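You operate a simulated robot arm through the tools that you are given. There is no shell and no other tool. Be economical: measure what you need, move in short steps, check, and stop when the job is done.

Carry out the task below with a simulated two-armed robot. There is one attempt and no reset: what you move stays moved.

JOB
Carry the small frame under the hood and degrease it for tacking.
Fine: both hands, into the bay; hood damper open; wipe the grease mark off, rinse rag back where it lay; screen out. What is to be rubbed or washed off counts as gone when no trace of it is left.

The check looks at the end state, three seconds after you hand in, the way a careful person would. Anything else that was tipped, shoved, dropped, spilled or broken makes it a failure.

ROBOT AND FRAMES
Two 7-joint arms with two-finger parallel grippers on one trunk, on a base that drives. Base frame: it is fixed to the floor where the robot stands at the start and does not move with it; the origin is under the middle of the robot, x ahead of it, y to its left, z up. Lengths are in mm, angles in rad, forces in N, time in s.
The left shoulder is at the start at [50, 187, 1160], the right one opposite. With the tool pointing down near the work surface each hand reaches from about 100 to 660 mm from the robot's upright axis, wherever it stands, measured 20 degrees to its own side. Places, roughly: bay under the hood [-1100, 1600, 800]; hood damper [-1200, 1600, 1500]; rinse rag [-1250, 1000, 750]; welding screen [-1900, 200, 900]. Payload 3.43 kg a hand.
The TCP of each hand is the grasp point between the finger pads, 30 mm short of the fingertips. In the tool frame z runs along the fingers and y along their closing line. The gripper opens to 94 mm. The fingers are 28 mm wide and 10 mm thick; the gripper's body (50 by 96 mm) begins 55 mm behind the TCP.
Orientation is that of the tool frame in the base frame, as a unit quaternion [w, x, y, z]. With the fingers straight down and closing along the base's y, the tool's x points along the base's -x, its y along +y and its z along -z.

CONTROLS
- The arms move only by the tool arm_command. It takes "left_targets", "right_targets" or both (then of equal length, played together; a hand with none holds still); each is a list of rows, each a list of 3 entries, a list of its own where there are three numbers: the shift along the tool's x, y, z in mm, then the turn, a rotation vector about the tool's x, y, z in rad, then the opening, from 0 (shut) to 1 (fully open). In form: [[[x, y, z], [rx, ry, rz], hand], ...]. A call has 1 to 12 rows; each row is the pose to reach, as a shift and turn from the pose commanded when the call began, along the tool's axes at that moment. Each row takes 0.2 s and may step no farther than 50 mm and 0.15 rad from the row before; otherwise, or with a gripper value out of range, the whole call is refused. A pose out of reach is approached as far as the arm can. The call stops where the force on the tool passes 40 N (or 10 N more than at its start, if that is more) or the arm is blocked; 0.2 s more then pass. The fingers move at their own pace (about 153 mm/s each) and stop on an object; they squeeze with about 26 N. The grip force told is the motor's: it shows also when the fingers shut on nothing. Time passes only in rows, and 0.2 s behind the last, so rows that repeat a pose let the fingers close. The reply holds the time, the measured pose of the TCP, the force on the tool along the base axes, the opening and the grip force, in the units named above and with some noise, with the torque about the TCP (base axes, N m) and any sound that the robot's microphone picked up.
- Cameras (640 x 400 px; columns grow to the right, rows downward): "scene" is now at [148.3, -18.6, 1336.9]; the picture's right is [-0.20, -0.98, 0.00], its down [-0.41, 0.08, -0.91] and it looks along [0.89, -0.18, -0.42] (base axes); focal length 272 px, centre (320, 200). "left" rides on the left gripper at [76, -14, -102] in its tool frame; the picture's right is [0.18, 0.98, 0.00], its down [-0.75, 0.14, -0.64] and it looks along [-0.63, 0.12, 0.77] (tool axes); focal length 243 px, centre (320, 200). "right" rides on the right gripper at [76, 14, -102] in its tool frame; the picture's right is [-0.18, 0.98, 0.00], its down [-0.75, -0.14, -0.64] and it looks along [-0.63, -0.12, 0.77] (tool axes); focal length 243 px, centre (320, 200). There is no depth. A picture from a camera that has moved, and an enlarged one, comes with that camera's place and axes in the base frame and with its lens.
- grab_frame(camera): a new picture of that camera. The clock stands still meanwhile.
- slide_trunk(by): slides the trunk up (or, below 0, down) by that many mm; the arms and the scene camera ride with it, the base frame stays. It gives what a move gives, with no picture.
- roll_base(legs): drives the robot by 1 to 6 legs, each [ahead, left, turn to the left] in mm, mm and rad, along the robot's own axes; the way and the turn of a leg run together, so that a leg with both is an arc; at most 1500 mm and 3.142 rad a leg. The arms and the cameras ride along, it lands a little off, and it stops where it bumps. It gives what a move gives.
- aim_head(pan, tilt): turns the head with the scene camera to pan (to the left, within 1.396 rad either way) and tilt (down, from -0.506 to 1.204), counted from straight ahead of the robot. It gives what a move gives.
- inspect(camera, box): a new picture of the part [left, top, right, bottom] of that camera's present view, enlarged. The clock stands still meanwhile.
- hand_in(): hands the job in; it is judged then, once.

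Work in short steps. Places have to be worked out from the pictures, the camera data and where the tool is seen: move nearer, look again, correct. Check each grasp and each placing, and mend what went wrong. You have 120 turns and 108 pictures in all, those below and enlarged ones among them. Open the grippers and draw the arms clear of the work before you hand the job in, unless the task says otherwise.

The tools are called after "Request:" by a JSON object that holds its "api" and its "payload". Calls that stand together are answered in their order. arm_command: Moves the arms, as the interface text tells. Its arguments: {"type":"object","properties":{"left_targets":{"type":"array"},"right_targets":{"type":"array"}},"required":[]} The other tools are called the same way: slide_trunk (by) slides the trunk up or down; roll_base (legs) drives the base; aim_head (pan, tilt) turns the head that bears the scene camera; grab_frame (camera) takes a picture; inspect (camera, box) takes an enlarged picture of a part of a camera's view; hand_in () hands the job in.

At the start:

```text
clock: 0.0
left_tool_pos: [444.9, 114.4, 1227.5]
left_ee_rot: [0.0, 0.001, 1.0, 0.0]
left_contact_force: [-0.8, 0.0, 0.0]
left_moment: [0.02, 0.0, -0.01]
left_finger_gap: 94.0
left_grasp_force: 0.0
right_tool_pos: [292.3, -175.3, 1208.7]
right_ee_rot: [0.0, 0.0, 1.0, 0.001]
right_contact_force: [-1.0, 0.1, -0.5]
right_moment: [0.03, -0.02, 0.02]
right_finger_gap: 93.9
right_grasp_force: 0.0
trunk travel left (down, up): [-375.0, 57.0]
robot x, y, heading: [-0.4, -0.8, 0.003]
head pan, tilt: [-0.202, 0.428]
```

scene: 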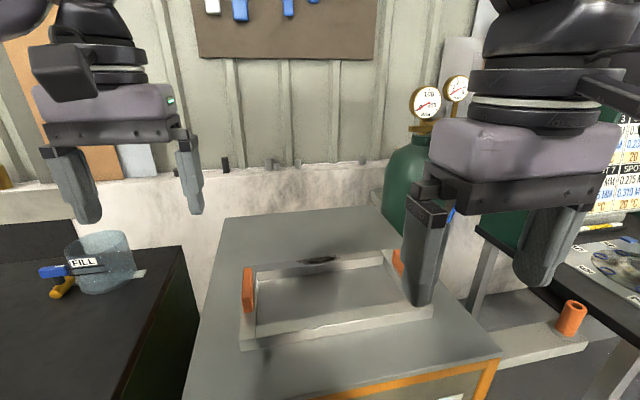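
right: 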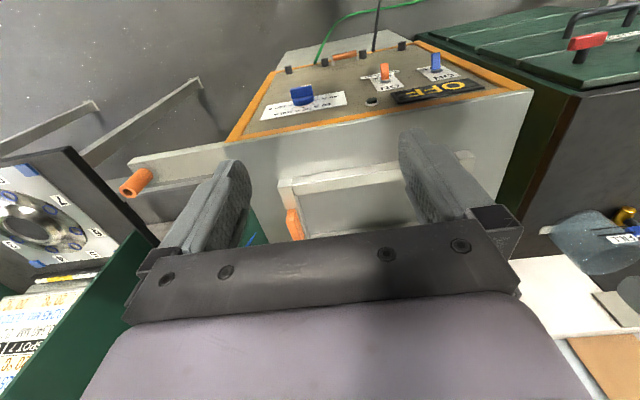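
left: 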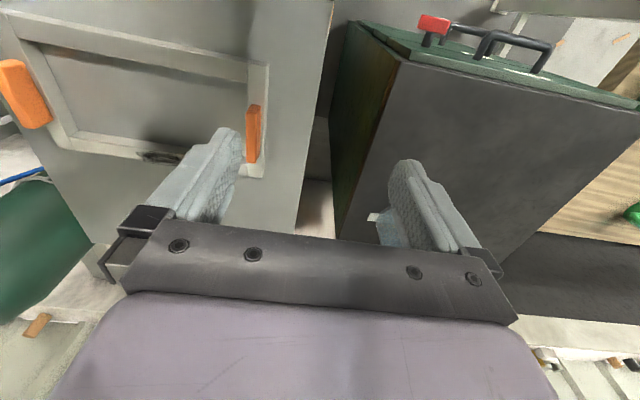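

The frame with orange handles lies on a table ahead. I'll look down at it first, then look around to the left.

Request:
{"api": "aim_head", "payload": {"pan": 0, "tilt": 0.75}}

Request:
{"api": "grab_frame", "payload": {"camera": "scene"}}

Request:
{"api": "aim_head", "payload": {"pan": 1.39, "tilt": 0.3}}

Request:
{"api": "grab_frame", "payload": {"camera": "scene"}}

```text
clock: 0.8
left_tool_pos: [444.3, 114.2, 1225.8]
left_ee_rot: [0.0, 0.0, 1.0, 0.0]
left_contact_force: [0.2, -0.2, 0.7]
left_moment: [-0.01, -0.02, 0.01]
left_finger_gap: 94.2
left_grasp_force: 0.0
right_tool_pos: [292.4, -174.9, 1208.0]
right_ee_rot: [-0.001, 0.0, 1.0, 0.001]
right_contact_force: [-0.1, 0.2, -1.0]
right_moment: [0.01, 0.01, 0.01]
right_finger_gap: 94.0
right_grasp_force: 0.0
trunk travel left (down, up): [-375.0, 57.0]
robot x, y, heading: [1.1, 3.2, -0.005]
head pan, tilt: [0.0, 0.75]
```

```text
104 pictures are left
camera scene: at [140.8, -0.1, 1308.5], right [0.0, -1.0, 0.0], down [-0.68, 0.0, -0.73], along [0.73, 0.0, -0.68], focal length 272 px, centre (320, 200)
```

scene: 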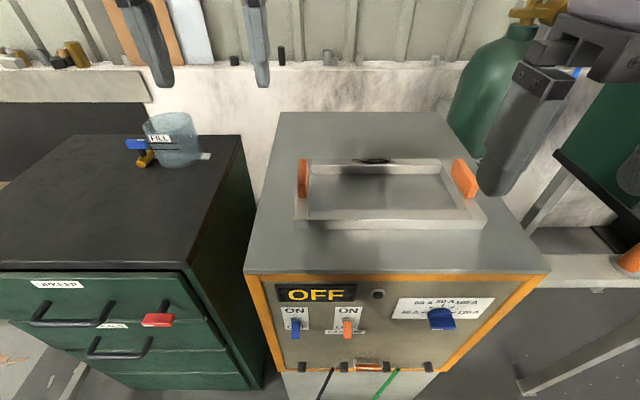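

```text
clock: 2.3
left_tool_pos: [445.1, 113.7, 1227.0]
left_ee_rot: [0.0, 0.0, 1.0, 0.0]
left_contact_force: [-0.4, -0.5, 0.5]
left_moment: [0.0, 0.01, -0.03]
left_finger_gap: 94.0
left_grasp_force: 0.0
right_tool_pos: [292.0, -175.2, 1209.5]
right_ee_rot: [0.0, 0.0, 1.0, 0.0]
right_contact_force: [-0.4, -0.2, 0.4]
right_moment: [-0.04, 0.05, 0.03]
right_finger_gap: 93.9
right_grasp_force: 0.0
trunk travel left (down, up): [-375.0, 57.0]
robot x, y, heading: [1.9, 3.1, 0.002]
head pan, tilt: [1.389, 0.3]
```

```text
103 pictures are left
camera scene: at [74.8, 91.7, 1348.8], right [0.98, -0.18, 0.0], down [-0.05, -0.29, -0.96], along [0.17, 0.94, -0.3], focal length 272 px, centre (320, 200)
```

scene: 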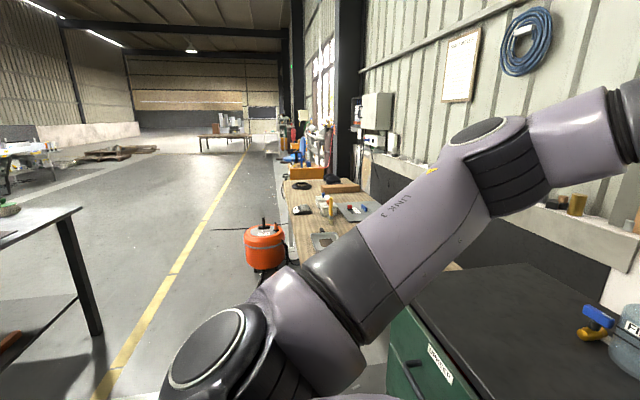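

The frame is on the welding machine ahead with orange handles at about [500,40,1040] and [500,-216,1040]. Before carrying I'll back off a little and turn to survey the bay, damper, rag and screen.

Request:
{"api": "roll_base", "payload": {"legs": [[-300, 0, 0], [0, 0, 2.2]]}}

Request:
{"api": "aim_head", "payload": {"pan": 0, "tilt": 0.25}}

Request:
{"api": "grab_frame", "payload": {"camera": "scene"}}

Request:
{"api": "aim_head", "payload": {"pan": 0.7, "tilt": 0.25}}

Request:
{"api": "grab_frame", "payload": {"camera": "scene"}}

```text
clock: 9.6
left_tool_pos: [-656.7, 297.0, 1226.7]
left_ee_rot: [0.0, 0.888, -0.459, 0.0]
left_contact_force: [0.2, -0.2, -0.3]
left_moment: [-0.01, 0.03, -0.02]
left_finger_gap: 93.9
left_grasp_force: 0.0
right_tool_pos: [-333.3, 339.8, 1207.6]
right_ee_rot: [0.001, 0.888, -0.46, -0.001]
right_contact_force: [0.6, -0.6, -0.3]
right_moment: [-0.02, 0.0, 0.03]
right_finger_gap: 94.1
right_grasp_force: 0.0
trunk travel left (down, up): [-375.0, 57.0]
robot x, y, heading: [-307.4, 2.6, 2.188]
head pan, tilt: [1.389, 0.3]
```

```text
clock: 11.2
left_tool_pos: [-657.0, 298.4, 1226.2]
left_ee_rot: [-0.001, 0.888, -0.459, 0.0]
left_contact_force: [0.3, -0.3, -0.6]
left_moment: [0.02, 0.0, 0.0]
left_finger_gap: 94.2
left_grasp_force: 0.2
right_tool_pos: [-331.9, 339.7, 1208.7]
right_ee_rot: [0.001, 0.888, -0.459, 0.001]
right_contact_force: [0.3, 0.2, 0.1]
right_moment: [0.02, 0.0, 0.03]
right_finger_gap: 93.9
right_grasp_force: 0.1
trunk travel left (down, up): [-375.0, 57.0]
robot x, y, heading: [-307.1, 1.3, 2.187]
head pan, tilt: [0.0, 0.25]
```

```text
102 pictures are left
camera scene: at [-394.8, 123.9, 1353.6], right [0.82, 0.58, 0.0], down [0.14, -0.2, -0.97], along [-0.56, 0.79, -0.25], focal length 272 px, centre (320, 200)
```

scene: 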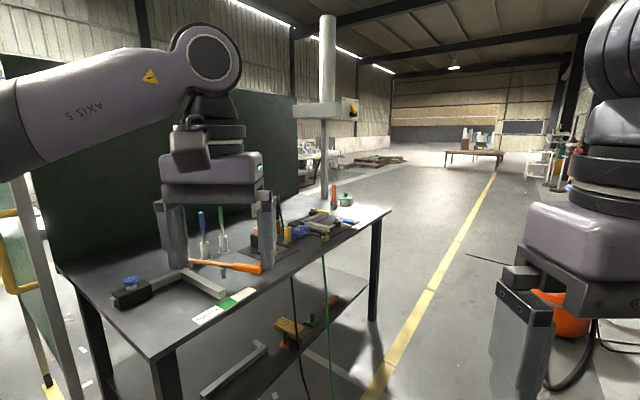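

```text
clock: 12.2
left_tool_pos: [-656.8, 297.6, 1226.5]
left_ee_rot: [0.0, 0.888, -0.459, 0.0]
left_contact_force: [0.0, -0.5, 0.5]
left_moment: [0.02, 0.01, 0.02]
left_finger_gap: 93.9
left_grasp_force: 0.0
right_tool_pos: [-333.3, 339.6, 1207.7]
right_ee_rot: [0.001, 0.888, -0.459, 0.0]
right_contact_force: [0.3, 0.2, -0.1]
right_moment: [0.02, 0.02, 0.01]
right_finger_gap: 93.9
right_grasp_force: 0.1
trunk travel left (down, up): [-375.0, 57.0]
robot x, y, heading: [-304.6, -1.5, 2.187]
head pan, tilt: [0.7, 0.25]
```

```text
101 pictures are left
camera scene: at [-431.2, 71.3, 1353.6], right [0.25, 0.97, 0.0], down [0.24, -0.06, -0.97], along [-0.94, 0.25, -0.25], focal length 272 px, centre (320, 200)
```

scene: 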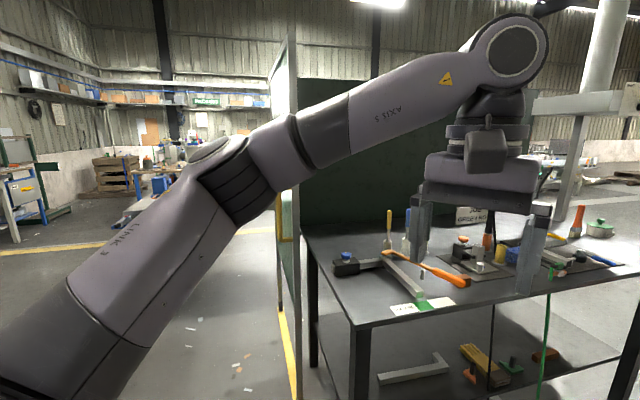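

I see the bench, hood duct with an orange damper lever, and the green screen with a yellow handle. I'll enlarge these.

Request:
{"api": "inspect", "payload": {"camera": "scene", "box": [240, 170, 360, 400]}}

Request:
{"api": "inspect", "payload": {"camera": "scene", "box": [320, 180, 640, 340]}}

Request:
{"api": "aim_head", "payload": {"pan": 0.0, "tilt": 0.1}}

Request:
{"api": "inspect", "payload": {"camera": "scene", "box": [240, 40, 420, 320]}}

Request:
{"api": "aim_head", "payload": {"pan": 1.1, "tilt": 0.35}}

Request:
{"api": "grab_frame", "payload": {"camera": "scene"}}

```text
1.74 times, centred on (300, 285) of scene
camera zoom: at [-431.2, 71.3, 1353.6], right [0.25, 0.97, 0.0], down [0.24, -0.06, -0.97], along [-0.94, 0.25, -0.25], focal length 474 px, centre (355, 52)
```

zoom: 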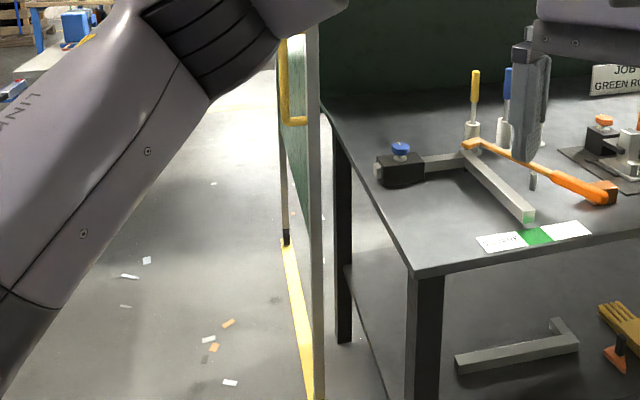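

```text
2.00 times, centred on (480, 260) of scene
camera zoom: at [-431.2, 71.3, 1353.6], right [0.25, 0.97, 0.0], down [0.24, -0.06, -0.97], along [-0.94, 0.25, -0.25], focal length 545 px, centre (0, 80)
```

zoom: 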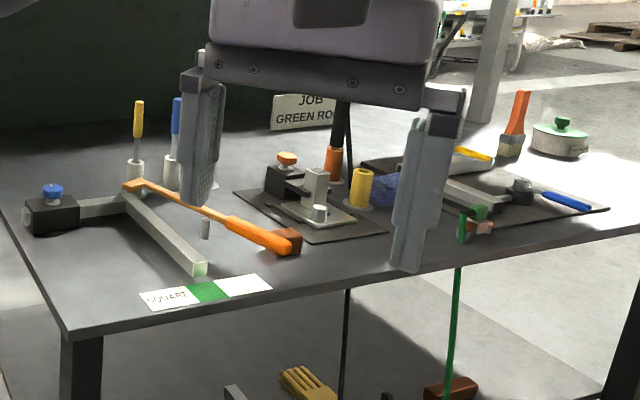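

```text
clock: 13.3
left_tool_pos: [-656.0, 297.8, 1226.3]
left_ee_rot: [0.0, 0.888, -0.459, 0.0]
left_contact_force: [0.9, -0.3, -0.6]
left_moment: [0.02, 0.01, 0.02]
left_finger_gap: 93.9
left_grasp_force: 0.0
right_tool_pos: [-334.1, 340.4, 1207.9]
right_ee_rot: [0.0, 0.888, -0.46, -0.001]
right_contact_force: [0.1, -0.3, 0.0]
right_moment: [0.0, 0.02, 0.0]
right_finger_gap: 93.9
right_grasp_force: 0.1
trunk travel left (down, up): [-375.0, 57.0]
robot x, y, heading: [-307.2, 1.8, 2.187]
head pan, tilt: [0.0, 0.099]
```

```text
1.43 times, centred on (330, 180) of scene
camera zoom: at [-394.1, 122.8, 1367.5], right [0.82, 0.58, 0.0], down [0.06, -0.08, -0.99], along [-0.58, 0.81, -0.1], focal length 389 px, centre (306, 229)
```

zoom: 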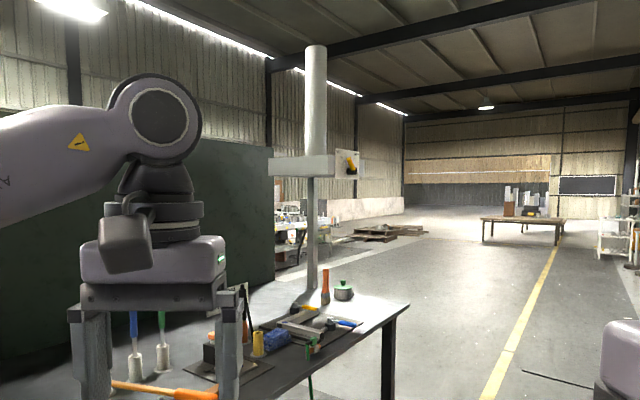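

```text
clock: 14.6
left_tool_pos: [-657.4, 297.3, 1226.9]
left_ee_rot: [0.0, 0.888, -0.459, 0.0]
left_contact_force: [-0.3, -0.7, -0.1]
left_moment: [0.03, -0.01, 0.0]
left_finger_gap: 94.0
left_grasp_force: 0.1
right_tool_pos: [-333.4, 339.5, 1207.8]
right_ee_rot: [0.0, 0.888, -0.459, 0.0]
right_contact_force: [0.8, 0.4, -0.2]
right_moment: [-0.03, -0.03, 0.0]
right_finger_gap: 93.9
right_grasp_force: 0.1
trunk travel left (down, up): [-375.0, 57.0]
robot x, y, heading: [-308.3, -2.4, 2.183]
head pan, tilt: [1.1, 0.351]
```

```text
97 pictures are left
camera scene: at [-433.0, 34.3, 1344.1], right [-0.14, 0.99, 0.0], down [0.34, 0.05, -0.94], along [-0.93, -0.13, -0.34], focal length 272 px, centre (320, 200)
```

scene: 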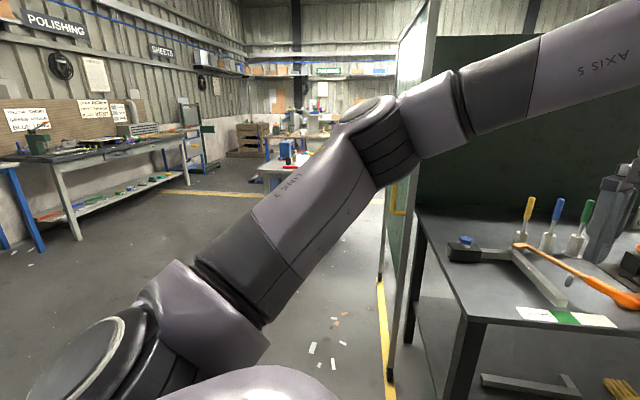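

The movable screen stands on a yellow floor track at the bench's near end; the rag and a sign are on the bench. I'll drive to face the bench around y=1250 and look at bay details.

Request:
{"api": "roll_base", "payload": {"legs": [[0, 0, 0.955], [0, -1250, 0]]}}

Request:
{"api": "aim_head", "payload": {"pan": 0, "tilt": 0.5}}

Request:
{"api": "grab_frame", "payload": {"camera": "scene"}}

Request:
{"api": "aim_head", "payload": {"pan": -0.5, "tilt": 0.1}}

Request:
{"api": "grab_frame", "payload": {"camera": "scene"}}

```text
clock: 28.1
left_tool_pos: [-731.4, 1131.8, 1226.7]
left_ee_rot: [-0.001, 1.0, -0.011, -0.001]
left_contact_force: [0.7, -0.2, 0.6]
left_moment: [0.01, -0.02, -0.02]
left_finger_gap: 94.0
left_grasp_force: 0.1
right_tool_pos: [-572.2, 1416.6, 1209.1]
right_ee_rot: [0.001, 1.0, -0.013, 0.0]
right_contact_force: [-0.5, -0.1, 0.6]
right_moment: [-0.04, 0.02, -0.01]
right_finger_gap: 94.1
right_grasp_force: 0.0
trunk travel left (down, up): [-375.0, 57.0]
robot x, y, heading: [-286.0, 1235.1, 3.117]
head pan, tilt: [1.1, 0.351]
```

```text
clock: 29.4
left_tool_pos: [-731.1, 1130.5, 1228.4]
left_ee_rot: [0.0, 1.0, -0.011, -0.001]
left_contact_force: [0.0, -0.3, 0.2]
left_moment: [0.0, 0.04, 0.03]
left_finger_gap: 94.0
left_grasp_force: 0.1
right_tool_pos: [-571.2, 1416.2, 1207.8]
right_ee_rot: [0.001, 1.0, -0.012, 0.001]
right_contact_force: [-0.3, 0.1, -0.4]
right_moment: [-0.03, -0.02, -0.02]
right_finger_gap: 94.3
right_grasp_force: 0.0
trunk travel left (down, up): [-375.0, 57.0]
robot x, y, heading: [-279.7, 1234.1, 3.123]
head pan, tilt: [0.0, 0.499]
```

```text
96 pictures are left
camera scene: at [-433.0, 1237.2, 1330.4], right [0.02, 1.0, 0.0], down [0.48, -0.01, -0.88], along [-0.88, 0.02, -0.48], focal length 272 px, centre (320, 200)
```

scene: 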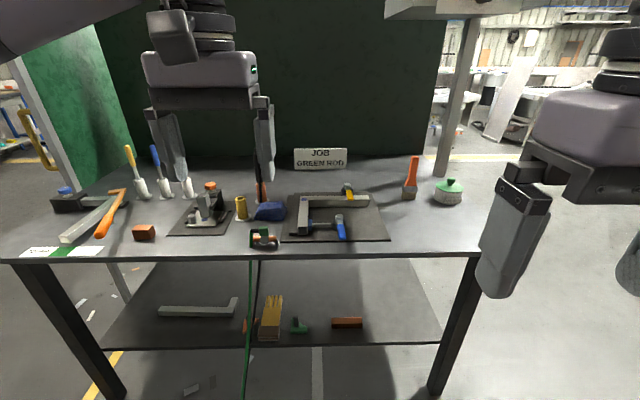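

```text
clock: 30.4
left_tool_pos: [-731.2, 1130.7, 1226.9]
left_ee_rot: [0.0, 1.0, -0.011, 0.0]
left_contact_force: [0.1, 0.2, 0.2]
left_moment: [0.01, -0.01, 0.02]
left_finger_gap: 94.0
left_grasp_force: 0.1
right_tool_pos: [-571.5, 1416.7, 1208.7]
right_ee_rot: [0.0, 1.0, -0.011, -0.001]
right_contact_force: [-0.2, 0.5, 0.9]
right_moment: [-0.01, -0.04, -0.04]
right_finger_gap: 94.3
right_grasp_force: 0.1
trunk travel left (down, up): [-375.0, 57.0]
robot x, y, heading: [-283.2, 1233.7, 3.117]
head pan, tilt: [-0.499, 0.099]
```

```text
95 pictures are left
camera scene: at [-421.9, 1281.0, 1367.4], right [0.5, 0.87, 0.0], down [0.09, -0.05, -0.99], along [-0.86, 0.5, -0.1], focal length 272 px, centre (320, 200)
```

scene: 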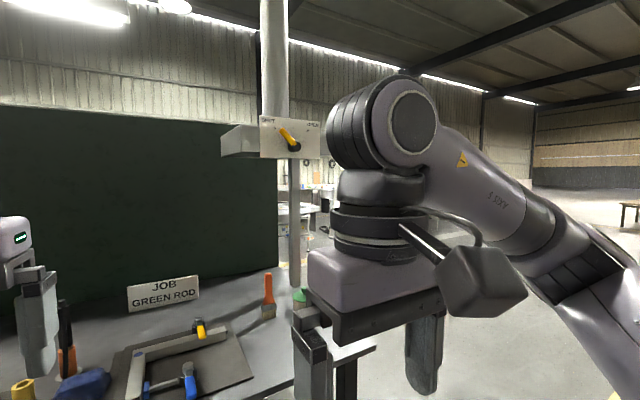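

The damper lever is on a labelled panel. I'll enlarge the panel and the hood, and look at the bay area.

Request:
{"api": "inspect", "payload": {"camera": "scene", "box": [215, 90, 335, 165]}}

Request:
{"api": "aim_head", "payload": {"pan": -0.35, "tilt": 0.6}}

Request:
{"api": "inspect", "payload": {"camera": "scene", "box": [100, 40, 420, 240]}}

```text
5.33 times, centred on (275, 128) of scene
camera zoom: at [-421.9, 1281.0, 1367.4], right [0.5, 0.87, 0.0], down [0.09, -0.05, -0.99], along [-0.86, 0.5, -0.1], focal length 1453 px, centre (560, 587)
```

zoom: 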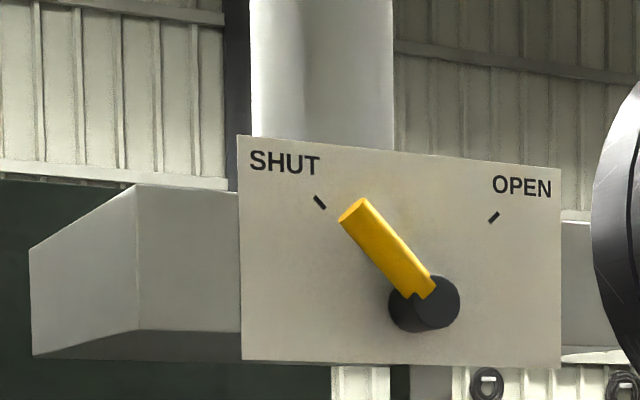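

```text
clock: 31.3
left_tool_pos: [-730.8, 1131.4, 1227.7]
left_ee_rot: [0.0, 1.0, -0.012, -0.001]
left_contact_force: [-0.8, -0.2, 0.4]
left_moment: [0.0, -0.04, 0.0]
left_finger_gap: 94.0
left_grasp_force: 0.0
right_tool_pos: [-571.4, 1414.8, 1207.3]
right_ee_rot: [0.001, 1.0, -0.012, 0.0]
right_contact_force: [0.4, 0.1, 0.3]
right_moment: [0.01, 0.01, -0.02]
right_finger_gap: 93.7
right_grasp_force: 0.0
trunk travel left (down, up): [-375.0, 57.0]
robot x, y, heading: [-287.4, 1233.9, 3.117]
head pan, tilt: [-0.351, 0.6]
```

```text
2.00 times, centred on (260, 140) of scene
camera zoom: at [-424.3, 1267.5, 1321.4], right [0.37, 0.93, 0.0], down [0.53, -0.21, -0.83], along [-0.77, 0.3, -0.56], focal length 545 px, centre (440, 320)
```

zoom: 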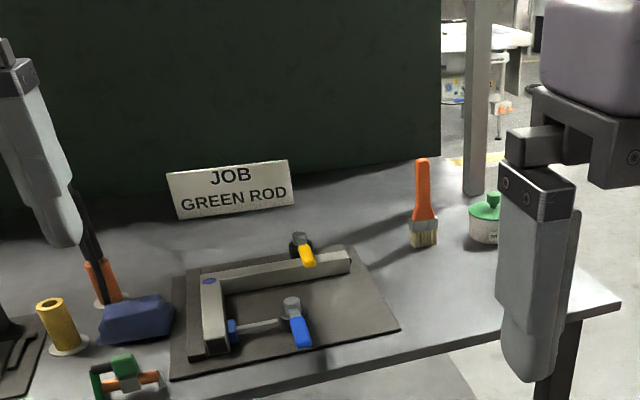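

The bay under the hood (around y≈1600) is partly hidden by my right gripper; the right wrist camera should see it.

Request:
{"api": "grab_frame", "payload": {"camera": "right"}}

Request:
{"api": "grab_frame", "payload": {"camera": "scene"}}

```text
92 pictures are left
camera right: at [-495.3, 1399.5, 1310.5], right [-0.21, -0.98, 0.0], down [-0.75, 0.16, 0.64], along [-0.63, 0.13, -0.77], focal length 243 px, centre (320, 200)
```

right: 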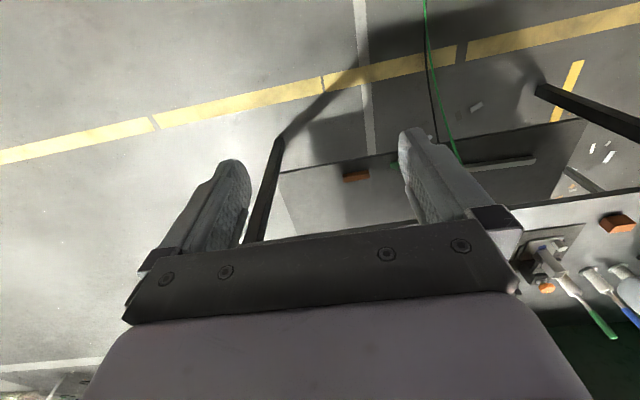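

```text
91 pictures are left
camera scene: at [-424.3, 1267.5, 1321.4], right [0.37, 0.93, 0.0], down [0.53, -0.21, -0.83], along [-0.77, 0.3, -0.56], focal length 272 px, centre (320, 200)
```

scene: 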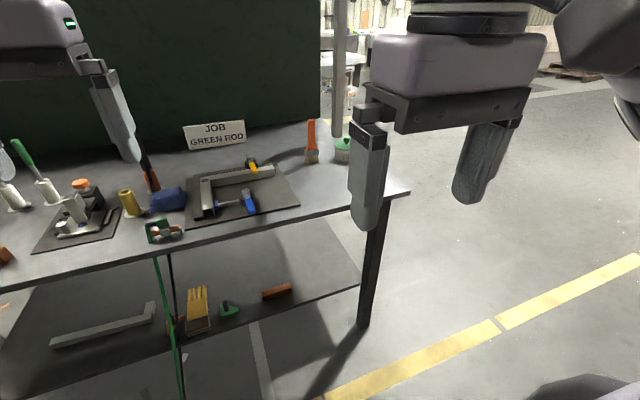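

I need an unobstructed view of the bench under the hood, so I'll shift right 350 mm and look.

Request:
{"api": "roll_base", "payload": {"legs": [[0, -350, 0]]}}

Request:
{"api": "aim_head", "payload": {"pan": 0.0, "tilt": 0.5}}

Request:
{"api": "grab_frame", "payload": {"camera": "scene"}}

Request:
{"api": "aim_head", "payload": {"pan": 0.0, "tilt": -0.1}}

Request:
{"api": "grab_frame", "payload": {"camera": "scene"}}

```text
clock: 34.9
left_tool_pos: [-722.0, 1481.2, 1226.9]
left_ee_rot: [0.0, 1.0, -0.013, -0.001]
left_contact_force: [-0.4, 0.1, -0.3]
left_moment: [0.02, 0.01, -0.01]
left_finger_gap: 93.9
left_grasp_force: 0.1
right_tool_pos: [-563.5, 1766.9, 1208.2]
right_ee_rot: [0.001, 1.0, -0.012, 0.0]
right_contact_force: [0.6, 0.1, 0.5]
right_moment: [0.0, 0.02, 0.04]
right_finger_gap: 94.0
right_grasp_force: 0.0
trunk travel left (down, up): [-375.0, 57.0]
robot x, y, heading: [-276.0, 1582.6, 3.116]
head pan, tilt: [-0.351, 0.6]
```

```text
clock: 35.8
left_tool_pos: [-722.8, 1481.7, 1227.1]
left_ee_rot: [0.0, 1.0, -0.012, 0.0]
left_contact_force: [0.2, 0.7, 0.6]
left_moment: [0.04, -0.02, -0.02]
left_finger_gap: 94.0
left_grasp_force: 0.0
right_tool_pos: [-563.1, 1765.7, 1207.9]
right_ee_rot: [0.001, 1.0, -0.013, 0.0]
right_contact_force: [-1.2, -0.2, -0.4]
right_moment: [0.03, 0.0, 0.01]
right_finger_gap: 94.1
right_grasp_force: 0.1
trunk travel left (down, up): [-375.0, 57.0]
robot x, y, heading: [-275.5, 1582.2, 3.115]
head pan, tilt: [0.0, 0.499]
```

```text
90 pictures are left
camera scene: at [-424.5, 1588.0, 1330.4], right [0.03, 1.0, 0.0], down [0.48, -0.01, -0.88], along [-0.88, 0.02, -0.48], focal length 272 px, centre (320, 200)
```

scene: 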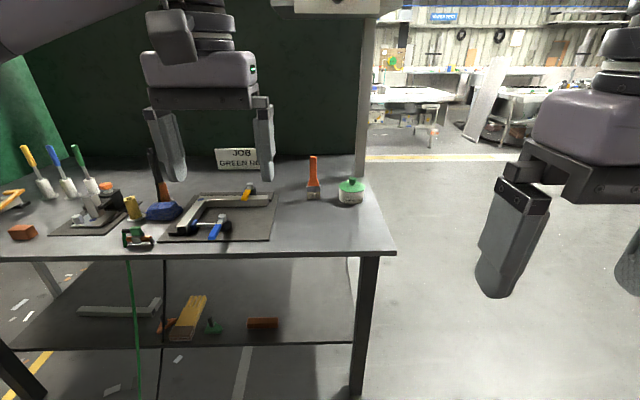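

```text
clock: 36.8
left_tool_pos: [-723.1, 1481.9, 1227.2]
left_ee_rot: [0.0, 1.0, -0.013, 0.0]
left_contact_force: [-0.1, 0.2, 1.1]
left_moment: [-0.03, -0.04, -0.01]
left_finger_gap: 93.8
left_grasp_force: 0.0
right_tool_pos: [-562.5, 1767.8, 1208.5]
right_ee_rot: [0.002, 1.0, -0.012, 0.001]
right_contact_force: [-0.5, 0.1, 0.5]
right_moment: [-0.01, 0.0, 0.04]
right_finger_gap: 93.8
right_grasp_force: 0.0
trunk travel left (down, up): [-375.0, 57.0]
robot x, y, heading: [-275.9, 1584.4, 3.111]
head pan, tilt: [0.0, -0.099]
```

```text
89 pictures are left
camera scene: at [-420.7, 1587.9, 1385.3], right [0.02, 1.0, 0.0], down [-0.1, 0.0, -1.0], along [-0.99, 0.02, 0.1], focal length 272 px, centre (320, 200)
```

scene: 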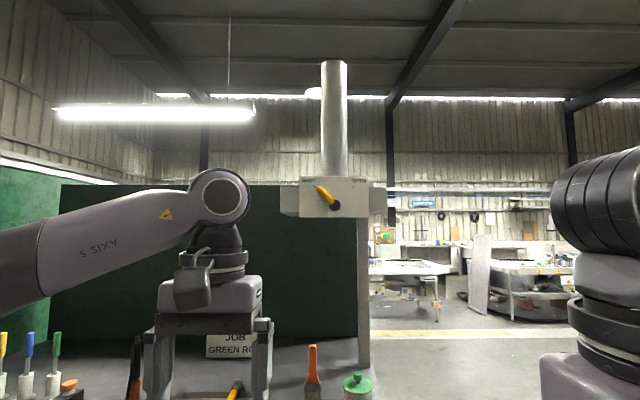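

The bay is the free bench area under the hood, right of the mat; the damper pivot is at about [-1229,1649,1449], with the lever pointing up-left at SHUT. I'll pitch the right hand to point forward, gripper shut, to use as a poker.

Request:
{"api": "arm_command", "payload": {"right_targets": [[[-25, 0, -17], [0, -0.143, 0], 0], [[-50, 0, -34], [0, -0.286, 0], 0], [[-75, 0, -51], [0, -0.429, 0], 0], [[-100, 0, -68], [0, -0.571, 0], 0], [[-125, 0, -85], [0, -0.714, 0], 0], [[-150, 0, -102], [0, -0.857, 0], 0], [[-175, 0, -119], [0, -1.0, 0], 0], [[-200, 0, -136], [0, -1.143, 0], 0], [[-225, 0, -153], [0, -1.286, 0], 0], [[-250, 0, -170], [0, -1.429, 0], 0], [[-265, 0, -185], [0, -1.571, 0], 0]]}}

```text
clock: 39.2
left_tool_pos: [-722.6, 1481.5, 1225.5]
left_ee_rot: [0.0, 1.0, -0.012, 0.0]
left_contact_force: [1.2, 0.3, -0.5]
left_moment: [-0.02, 0.03, -0.01]
left_finger_gap: 93.9
left_grasp_force: 0.1
right_tool_pos: [-828.5, 1774.1, 1393.6]
right_ee_rot: [0.008, -0.707, 0.008, 0.707]
right_contact_force: [0.1, -0.3, -1.0]
right_moment: [-0.01, 0.01, -0.04]
right_finger_gap: 0.1
right_grasp_force: 26.1
trunk travel left (down, up): [-375.0, 57.0]
robot x, y, heading: [-271.4, 1586.0, 3.119]
head pan, tilt: [0.0, -0.099]
```

The right hand now points forward. I'll draw the left hand back and drive closer, then look at the lever.

Request:
{"api": "arm_command", "payload": {"left_targets": [[[45, 0, 0], [0, 0, 0], 1], [[90, 0, 0], [0, 0, 0], 1], [[135, 0, 0], [0, 0, 0], 1]]}}

Request:
{"api": "roll_base", "payload": {"legs": [[0, 160, 0.02], [270, 0, 0]]}}

Request:
{"api": "aim_head", "payload": {"pan": -0.3, "tilt": 0.0}}

Request:
{"api": "grab_frame", "payload": {"camera": "scene"}}

Request:
{"api": "grab_frame", "payload": {"camera": "right"}}

```text
clock: 40.0
left_tool_pos: [-589.2, 1477.9, 1228.2]
left_ee_rot: [0.0, 1.0, -0.012, 0.0]
left_contact_force: [1.0, -0.2, 0.1]
left_moment: [0.0, 0.02, 0.01]
left_finger_gap: 94.1
left_grasp_force: 0.1
right_tool_pos: [-827.3, 1774.0, 1392.9]
right_ee_rot: [0.008, -0.706, 0.01, 0.708]
right_contact_force: [-0.2, -0.3, -0.3]
right_moment: [0.0, 0.01, 0.0]
right_finger_gap: 0.0
right_grasp_force: 26.7
trunk travel left (down, up): [-375.0, 57.0]
robot x, y, heading: [-273.9, 1583.6, 3.119]
head pan, tilt: [0.0, -0.099]
```

```text
clock: 43.6
left_tool_pos: [-865.2, 1310.6, 1228.7]
left_ee_rot: [-0.001, 1.0, -0.002, 0.0]
left_contact_force: [-0.5, 0.4, 0.7]
left_moment: [-0.02, 0.0, 0.0]
left_finger_gap: 94.0
left_grasp_force: 0.1
right_tool_pos: [-1110.7, 1602.2, 1391.5]
right_ee_rot: [0.0, -0.707, 0.002, 0.707]
right_contact_force: [-0.2, 0.9, -0.2]
right_moment: [0.0, 0.0, 0.01]
right_finger_gap: 0.0
right_grasp_force: 26.4
trunk travel left (down, up): [-375.0, 57.0]
robot x, y, heading: [-550.4, 1424.0, 3.136]
head pan, tilt: [0.0, -0.099]
```

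```text
clock: 44.4
left_tool_pos: [-865.2, 1310.6, 1227.8]
left_ee_rot: [0.0, 1.0, -0.002, 0.0]
left_contact_force: [-0.4, 0.5, 0.0]
left_moment: [-0.01, 0.02, 0.02]
left_finger_gap: 94.1
left_grasp_force: 0.0
right_tool_pos: [-1109.6, 1602.3, 1393.3]
right_ee_rot: [0.001, -0.707, 0.002, 0.707]
right_contact_force: [-0.8, -0.7, -0.4]
right_moment: [0.03, 0.01, 0.03]
right_finger_gap: 0.0
right_grasp_force: 25.9
trunk travel left (down, up): [-375.0, 57.0]
robot x, y, heading: [-551.1, 1429.4, 3.142]
head pan, tilt: [-0.3, 0.0]
```

```text
88 pictures are left
camera scene: at [-697.6, 1450.1, 1376.6], right [0.3, 0.95, 0.0], down [0.0, 0.0, -1.0], along [-0.95, 0.3, 0.0], focal length 272 px, centre (320, 200)
```

scene: 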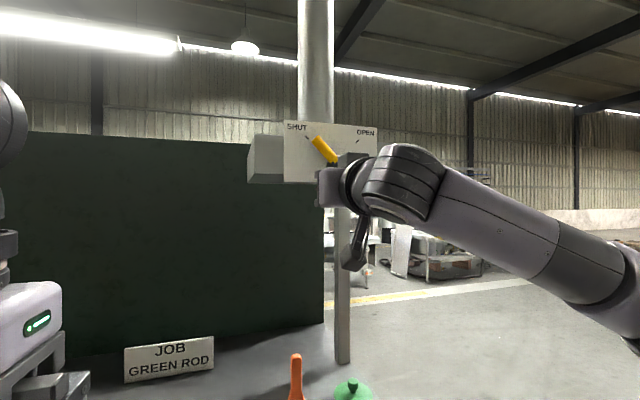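

```text
87 pictures are left
camera right: at [-1007.0, 1586.0, 1316.2], right [0.0, -0.98, 0.19], down [0.64, 0.14, 0.75], along [-0.77, 0.12, 0.63], focal length 243 px, centre (320, 200)
```

right: 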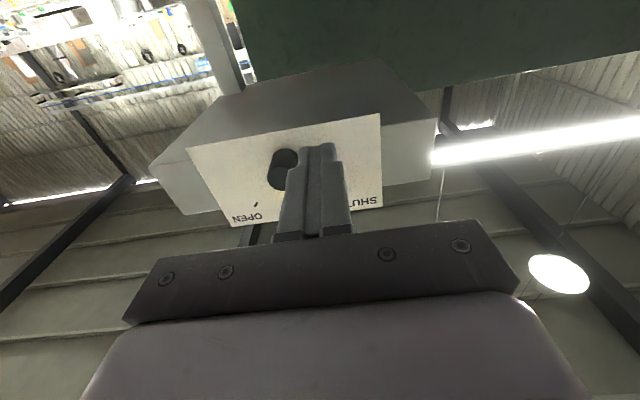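

Both views agree on the pivot at [-1229,1652,1449] and the tip near [-1225,1601,1502]. I'll raise the fingertip to the lever's lower-left side, advance part-way and check.

Request:
{"api": "arm_command", "payload": {"right_targets": [[[-40, 10, 0], [0, 0, 0], 0], [[-67, 10, 20], [0, 0, 0], 0], [[-67, 10, 55], [0, 0, 0], 0]]}}

Request:
{"api": "grab_frame", "payload": {"camera": "right"}}

Request:
{"api": "inspect", "payload": {"camera": "scene", "box": [260, 100, 400, 188]}}

```text
clock: 45.2
left_tool_pos: [-865.1, 1311.0, 1228.7]
left_ee_rot: [0.0, 1.0, -0.002, 0.0]
left_contact_force: [0.4, -0.1, 0.6]
left_moment: [0.01, -0.01, 0.0]
left_finger_gap: 93.9
left_grasp_force: 0.1
right_tool_pos: [-1165.2, 1591.5, 1460.1]
right_ee_rot: [0.001, -0.707, 0.001, 0.707]
right_contact_force: [-0.1, -1.0, -0.7]
right_moment: [0.0, 0.02, 0.0]
right_finger_gap: 0.0
right_grasp_force: 25.9
trunk travel left (down, up): [-375.0, 57.0]
robot x, y, heading: [-554.0, 1422.5, 3.138]
head pan, tilt: [-0.3, 0.0]
```

```text
86 pictures are left
camera right: at [-1061.5, 1576.0, 1383.1], right [0.0, -0.98, 0.18], down [0.64, 0.14, 0.75], along [-0.77, 0.12, 0.63], focal length 243 px, centre (320, 200)
```

right: 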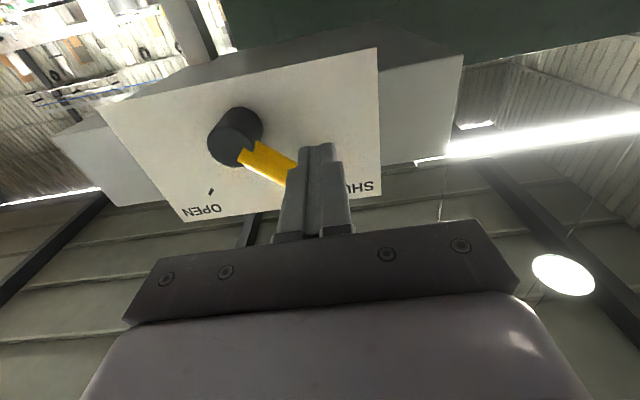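

```text
4.55 times, centred on (330, 144) of scene
camera zoom: at [-698.2, 1449.9, 1376.5], right [0.3, 0.95, 0.0], down [0.0, 0.0, -1.0], along [-0.95, 0.3, 0.0], focal length 1238 px, centre (274, 454)
```

zoom: 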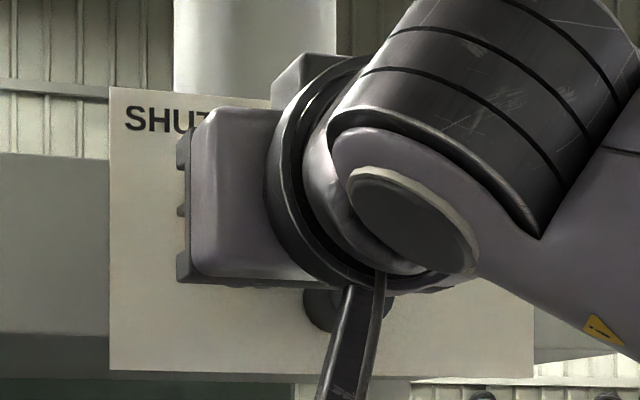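

The panel face is at x≈-1250 and the lever sits at about x≈-1212. I advance 37 mm and sweep the fingertip clockwise in an arc around the pivot.

Request:
{"api": "arm_command", "payload": {"right_targets": [[[0, 0, 20], [0, 0, 0], 0], [[0, 0, 35], [0, 0, 0], 0], [[-17, -11, 35], [0, 0, 0], 0], [[-29, -19.5, 35], [0, 0, 0], 0], [[-37.5, -31.5, 35], [0, 0, 0], 0], [[-43, -45, 35], [0, 0, 0], 0], [[-45, -59.5, 35], [0, 0, 0], 0], [[-43, -74, 35], [0, 0, 0], 0], [[-41, -80.5, 35], [0, 0, 0], 0]]}}

Request:
{"api": "grab_frame", "payload": {"camera": "right"}}

```text
clock: 47.2
left_tool_pos: [-863.9, 1308.0, 1228.1]
left_ee_rot: [-0.002, 1.0, -0.001, 0.0]
left_contact_force: [-1.1, 0.2, 0.5]
left_moment: [-0.01, 0.0, -0.04]
left_finger_gap: 94.0
left_grasp_force: 0.1
right_tool_pos: [-1198.8, 1667.3, 1501.1]
right_ee_rot: [0.001, -0.705, -0.001, 0.709]
right_contact_force: [-2.6, -9.7, 7.4]
right_moment: [-0.08, 0.17, 0.18]
right_finger_gap: 0.0
right_grasp_force: 26.1
trunk travel left (down, up): [-375.0, 57.0]
robot x, y, heading: [-554.0, 1423.6, 3.143]
head pan, tilt: [-0.3, 0.0]
```

```text
84 pictures are left
camera right: at [-1096.0, 1652.7, 1425.2], right [0.0, -0.98, 0.18], down [0.65, 0.14, 0.75], along [-0.76, 0.11, 0.64], focal length 243 px, centre (320, 200)
```

right: 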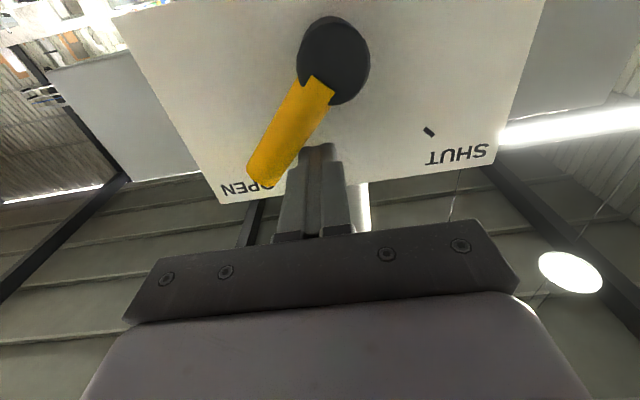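

The lever is close to the OPEN tick. I'll push another ~10 mm along the arc to be sure it's at its stop, then back off left and away.

Request:
{"api": "arm_command", "payload": {"right_targets": [[[1, -4, 0], [0, 0, 0], 0], [[3, -9, 0], [0, 0, 0], 0]]}}

Request:
{"api": "arm_command", "payload": {"right_targets": [[[-8, 15, 0], [0, 0, 0], 0], [[-8, 15, -50], [0, 0, 0], 0], [[-8, 15, -100], [0, 0, 0], 0]]}}

Request:
{"api": "grab_frame", "payload": {"camera": "right"}}

```text
clock: 47.8
left_tool_pos: [-864.4, 1305.0, 1227.9]
left_ee_rot: [-0.003, 1.0, -0.002, 0.0]
left_contact_force: [0.2, 0.1, -0.5]
left_moment: [0.0, -0.01, -0.02]
left_finger_gap: 94.4
left_grasp_force: 0.2
right_tool_pos: [-1197.5, 1668.0, 1501.3]
right_ee_rot: [-0.001, -0.703, -0.007, 0.712]
right_contact_force: [-12.4, -23.9, 20.1]
right_moment: [-0.11, 0.55, 0.6]
right_finger_gap: 0.1
right_grasp_force: 26.1
trunk travel left (down, up): [-375.0, 57.0]
robot x, y, heading: [-554.0, 1423.6, 3.143]
head pan, tilt: [-0.3, 0.0]
```

```text
clock: 48.6
left_tool_pos: [-864.2, 1310.3, 1227.9]
left_ee_rot: [0.001, 1.0, -0.002, 0.0]
left_contact_force: [0.4, -0.1, 0.9]
left_moment: [-0.01, 0.01, -0.05]
left_finger_gap: 94.2
left_grasp_force: 0.1
right_tool_pos: [-1098.7, 1668.6, 1502.4]
right_ee_rot: [-0.002, 0.707, -0.003, -0.707]
right_contact_force: [0.1, -0.2, 0.8]
right_moment: [0.01, 0.03, -0.03]
right_finger_gap: 0.0
right_grasp_force: 26.2
trunk travel left (down, up): [-375.0, 57.0]
robot x, y, heading: [-551.8, 1424.3, 3.136]
head pan, tilt: [-0.3, 0.0]
```

```text
83 pictures are left
camera right: at [-996.0, 1652.0, 1426.5], right [-0.01, -0.98, 0.18], down [0.64, 0.14, 0.75], along [-0.77, 0.12, 0.63], focal length 243 px, centre (320, 200)
```

right: 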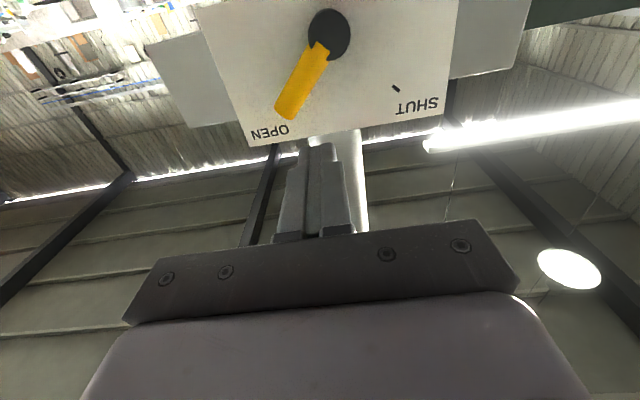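

The lever met its hard stop at OPEN. Now I back off and return the right hand to pointing down.

Request:
{"api": "roll_base", "payload": {"legs": [[-250, 0, 0]]}}

Request:
{"api": "arm_command", "payload": {"right_targets": [[[25, 4, -17], [0, 0.131, 0], 0], [[50, 8, -34], [0, 0.262, 0], 0], [[75, 12, -51], [0, 0.393, 0], 0], [[100, 16, -68], [0, 0.524, 0], 0], [[125, 20, -85], [0, 0.655, 0], 0], [[150, 24, -102], [0, 0.785, 0], 0.3], [[175, 28, -119], [0, 0.916, 0], 0.6], [[200, 32, -136], [0, 1.047, 0], 1], [[225, 36, -153], [0, 1.178, 0], 1], [[250, 40, -170], [0, 1.309, 0], 1], [[275, 44, -187], [0, 1.44, 0], 1], [[290, 48, -200], [0, 1.571, 0], 1]]}}

Request:
{"api": "grab_frame", "payload": {"camera": "scene"}}

```text
clock: 50.4
left_tool_pos: [-614.6, 1308.8, 1229.1]
left_ee_rot: [0.0, 1.0, -0.001, 0.0]
left_contact_force: [0.4, 0.5, -0.3]
left_moment: [-0.04, 0.0, 0.0]
left_finger_gap: 94.3
left_grasp_force: 0.0
right_tool_pos: [-849.5, 1665.0, 1504.4]
right_ee_rot: [0.001, -0.707, 0.001, 0.707]
right_contact_force: [1.1, 0.1, 0.1]
right_moment: [-0.03, 0.03, 0.03]
right_finger_gap: 0.0
right_grasp_force: 26.5
trunk travel left (down, up): [-375.0, 57.0]
robot x, y, heading: [-302.2, 1422.5, 3.142]
head pan, tilt: [-0.3, 0.0]
```

```text
clock: 53.0
left_tool_pos: [-615.2, 1309.4, 1228.8]
left_ee_rot: [0.0, 1.0, -0.001, 0.0]
left_contact_force: [-0.3, 0.3, 0.5]
left_moment: [-0.03, -0.01, 0.03]
left_finger_gap: 94.1
left_grasp_force: 0.1
right_tool_pos: [-650.2, 1614.3, 1214.2]
right_ee_rot: [0.0, 1.0, 0.0, 0.0]
right_contact_force: [-1.1, -0.3, -0.3]
right_moment: [-0.03, -0.05, -0.04]
right_finger_gap: 94.0
right_grasp_force: 0.0
trunk travel left (down, up): [-375.0, 57.0]
robot x, y, heading: [-301.0, 1425.0, 3.142]
head pan, tilt: [-0.3, 0.0]
```

```text
82 pictures are left
camera scene: at [-448.3, 1449.2, 1376.6], right [0.3, 0.95, 0.0], down [0.0, 0.0, -1.0], along [-0.95, 0.3, 0.0], focal length 272 px, centre (320, 200)
```

scene: 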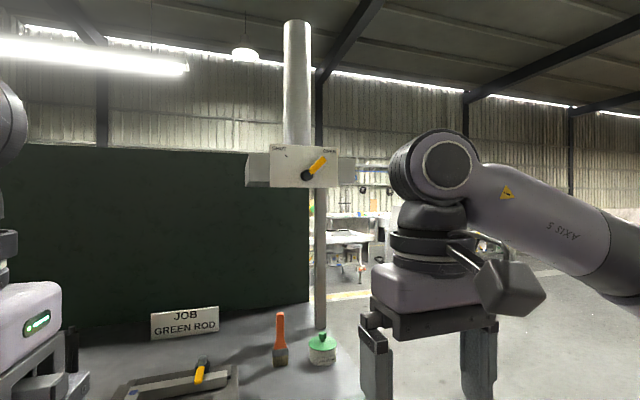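

The damper points to OPEN. Now I drive back to the frame, stopping short for a close look.

Request:
{"api": "roll_base", "payload": {"legs": [[0, 1400, 0], [0, 110, 0], [0, 0, -3.141]]}}

Request:
{"api": "roll_base", "payload": {"legs": [[200, 0, 0]]}}

Request:
{"api": "aim_head", "payload": {"pan": 0.0, "tilt": 0.75}}

Request:
{"api": "grab_frame", "payload": {"camera": "scene"}}

Request:
{"api": "grab_frame", "payload": {"camera": "left"}}

Request:
{"api": "grab_frame", "payload": {"camera": "right"}}

```text
clock: 74.1
left_tool_pos: [3.0, 17.3, 1229.0]
left_ee_rot: [0.0, -0.017, 1.0, 0.0]
left_contact_force: [-0.3, 0.5, -1.2]
left_moment: [0.0, -0.01, 0.0]
left_finger_gap: 93.8
left_grasp_force: 0.2
right_tool_pos: [48.6, -286.6, 1215.1]
right_ee_rot: [0.0, -0.016, 1.0, 0.001]
right_contact_force: [-0.5, -0.8, 1.1]
right_moment: [0.04, -0.03, 0.01]
right_finger_gap: 94.3
right_grasp_force: 0.1
trunk travel left (down, up): [-375.0, 57.0]
robot x, y, heading: [-305.6, -105.0, 0.032]
head pan, tilt: [-0.3, 0.0]
```

```text
clock: 75.7
left_tool_pos: [201.8, 24.4, 1228.8]
left_ee_rot: [0.0, -0.018, 1.0, 0.0]
left_contact_force: [-0.3, -0.9, 0.2]
left_moment: [0.0, 0.03, 0.03]
left_finger_gap: 94.0
left_grasp_force: 0.1
right_tool_pos: [248.4, -279.5, 1215.0]
right_ee_rot: [0.0, -0.018, 1.0, 0.0]
right_contact_force: [0.4, 0.5, 0.3]
right_moment: [0.01, 0.02, 0.0]
right_finger_gap: 94.1
right_grasp_force: 0.0
trunk travel left (down, up): [-375.0, 57.0]
robot x, y, heading: [-108.1, -97.1, 0.037]
head pan, tilt: [-0.3, 0.0]
```

```text
clock: 76.8
left_tool_pos: [201.5, 26.2, 1227.8]
left_ee_rot: [0.0, -0.018, 1.0, 0.0]
left_contact_force: [0.2, -0.2, 0.3]
left_moment: [-0.03, 0.02, 0.0]
left_finger_gap: 94.1
left_grasp_force: 0.1
right_tool_pos: [247.5, -278.6, 1214.7]
right_ee_rot: [0.0, -0.019, 1.0, 0.001]
right_contact_force: [0.3, 0.6, 0.0]
right_moment: [0.0, -0.05, 0.0]
right_finger_gap: 94.0
right_grasp_force: 0.1
trunk travel left (down, up): [-375.0, 57.0]
robot x, y, heading: [-106.4, -99.5, 0.037]
head pan, tilt: [0.0, 0.75]
```

```text
81 pictures are left
camera scene: at [34.7, -94.8, 1308.5], right [0.04, -1.0, 0.0], down [-0.68, -0.02, -0.73], along [0.73, 0.03, -0.68], focal length 272 px, centre (320, 200)
```

scene: 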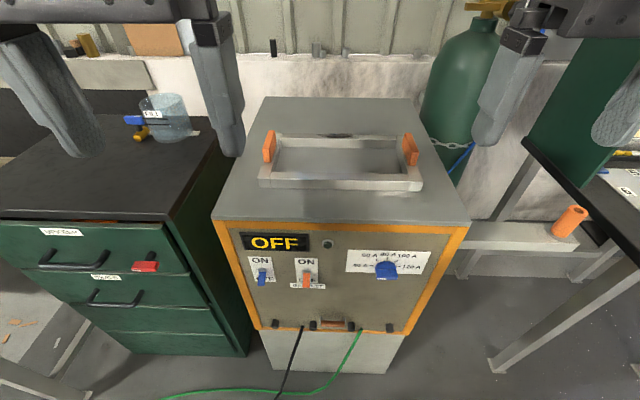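

```text
80 pictures are left
camera left: at [125.1, 9.6, 1331.3], right [-0.22, 0.98, 0.0], down [0.75, 0.17, 0.64], along [0.63, 0.14, -0.77], focal length 243 px, centre (320, 200)
```

left: 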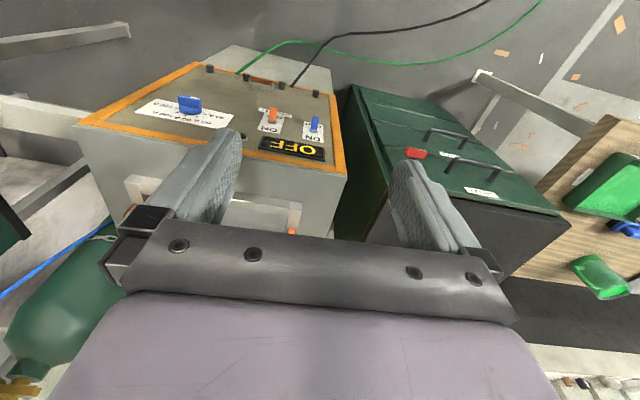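

```text
79 pictures are left
camera right: at [171.6, -268.3, 1316.8], right [0.15, 0.99, 0.0], down [0.76, -0.11, 0.64], along [0.64, -0.09, -0.77], focal length 243 px, centre (320, 200)
```

right: 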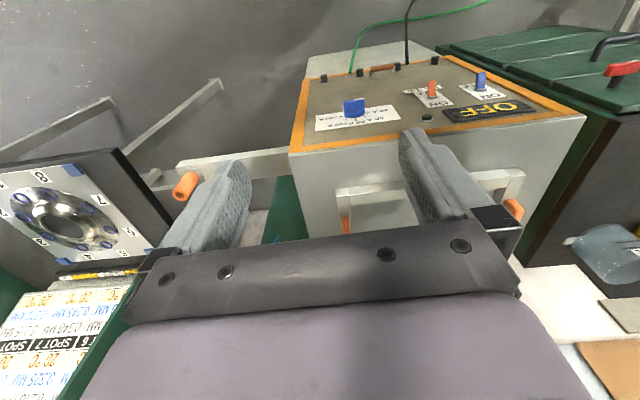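

I'll enlarge the frame to see its handles and grease mark.

Request:
{"api": "inspect", "payload": {"camera": "scene", "box": [240, 110, 440, 235]}}

```text
3.20 times, centred on (340, 172) of scene
camera zoom: at [34.7, -94.8, 1308.5], right [0.04, -1.0, 0.0], down [-0.68, -0.02, -0.73], along [0.73, 0.03, -0.68], focal length 872 px, centre (256, 288)
```

zoom: 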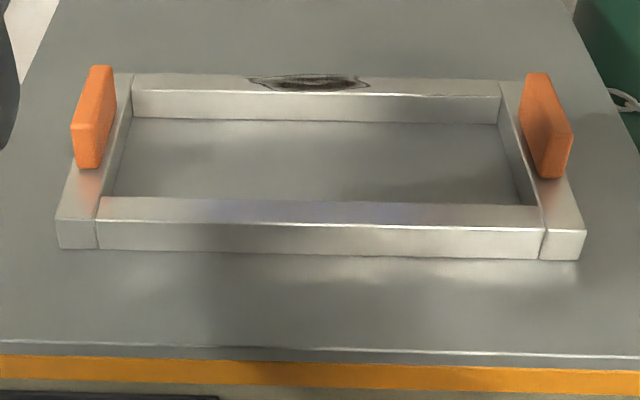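

The handles are upright orange plates, thin in y, centred around [530,32,1000] and [530,-264,1000]; grease is on top of the rear bar. I'll align with the frame and bring both hands above the handles for a closer look.

Request:
{"api": "roll_base", "payload": {"legs": [[125, -16, -0.037]]}}

```text
clock: 78.1
left_tool_pos: [332.4, -1.9, 1228.8]
left_ee_rot: [0.0, 0.001, 1.0, 0.0]
left_contact_force: [-0.1, -0.3, 0.7]
left_moment: [0.01, 0.03, -0.01]
left_finger_gap: 93.7
left_grasp_force: 0.0
right_tool_pos: [366.9, -307.2, 1213.7]
right_ee_rot: [0.0, 0.001, 1.0, 0.001]
right_contact_force: [1.2, -0.7, -0.2]
right_moment: [0.0, 0.01, 0.0]
right_finger_gap: 94.3
right_grasp_force: 0.2
trunk travel left (down, up): [-375.0, 57.0]
robot x, y, heading: [19.4, -113.0, -0.003]
head pan, tilt: [0.0, 0.75]
```

Now move both hands to about 100 mm above the handles.

Request:
{"api": "arm_command", "payload": {"left_targets": [[[-42, 8, 25], [0, 0, 0], 1], [[-84, 17, 50], [0, 0, 0], 1], [[-126, 25, 75], [0, 0, 0], 1], [[-168, 34, 99], [0, 0, 0], 1]], "right_targets": [[[-33, 11, 21], [0, 0, 0], 1], [[-66, 22, 42], [0, 0, 0], 1], [[-100, 32, 63], [0, 0, 0], 1], [[-133, 43, 84], [0, 0, 0], 1]]}}

Request:
{"api": "grab_frame", "payload": {"camera": "left"}}

Request:
{"api": "grab_frame", "payload": {"camera": "right"}}

Request:
{"api": "grab_frame", "payload": {"camera": "scene"}}

```text
clock: 79.1
left_tool_pos: [499.0, 33.0, 1126.5]
left_ee_rot: [0.0, 0.0, 1.0, -0.001]
left_contact_force: [0.0, -0.6, -0.3]
left_moment: [0.03, 0.01, 0.01]
left_finger_gap: 93.9
left_grasp_force: 0.1
right_tool_pos: [500.0, -260.5, 1128.4]
right_ee_rot: [-0.001, 0.001, 1.0, 0.0]
right_contact_force: [0.6, 0.0, 0.5]
right_moment: [-0.01, 0.01, -0.01]
right_finger_gap: 93.9
right_grasp_force: 0.0
trunk travel left (down, up): [-375.0, 57.0]
robot x, y, heading: [19.7, -115.7, -0.004]
head pan, tilt: [0.0, 0.75]
```

```text
77 pictures are left
camera left: at [421.6, 21.2, 1230.3], right [-0.18, 0.98, 0.0], down [0.75, 0.14, 0.64], along [0.63, 0.12, -0.77], focal length 243 px, centre (320, 200)
```

left: 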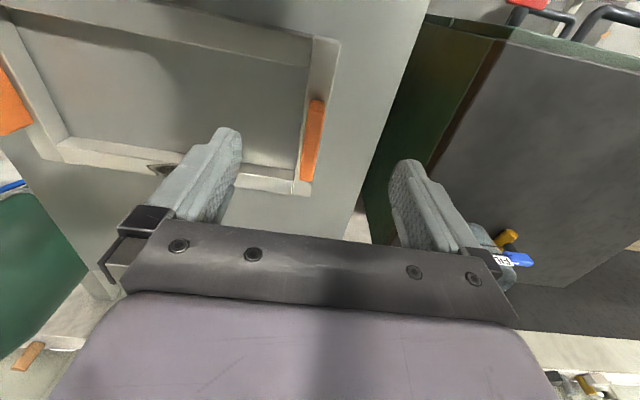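

```text
76 pictures are left
camera right: at [424.2, -247.4, 1231.8], right [0.19, 0.98, 0.0], down [0.75, -0.14, 0.64], along [0.63, -0.12, -0.77], focal length 243 px, centre (320, 200)
```

right: 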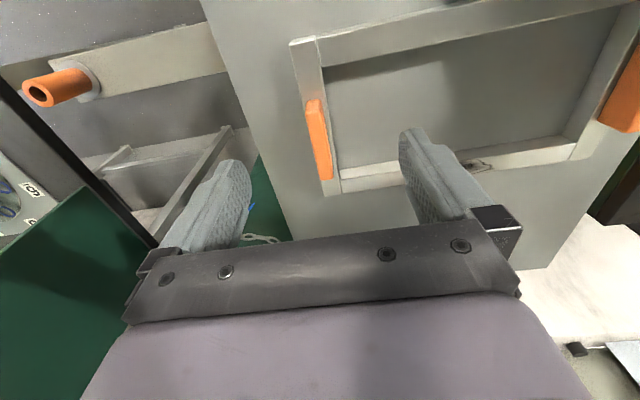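

```text
75 pictures are left
camera scene: at [160.7, -113.9, 1308.3], right [0.0, -1.0, 0.0], down [-0.68, 0.0, -0.73], along [0.73, 0.0, -0.68], focal length 272 px, centre (320, 200)
```

scene: 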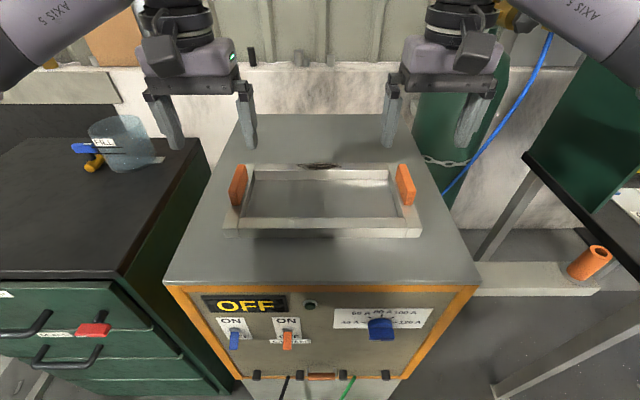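

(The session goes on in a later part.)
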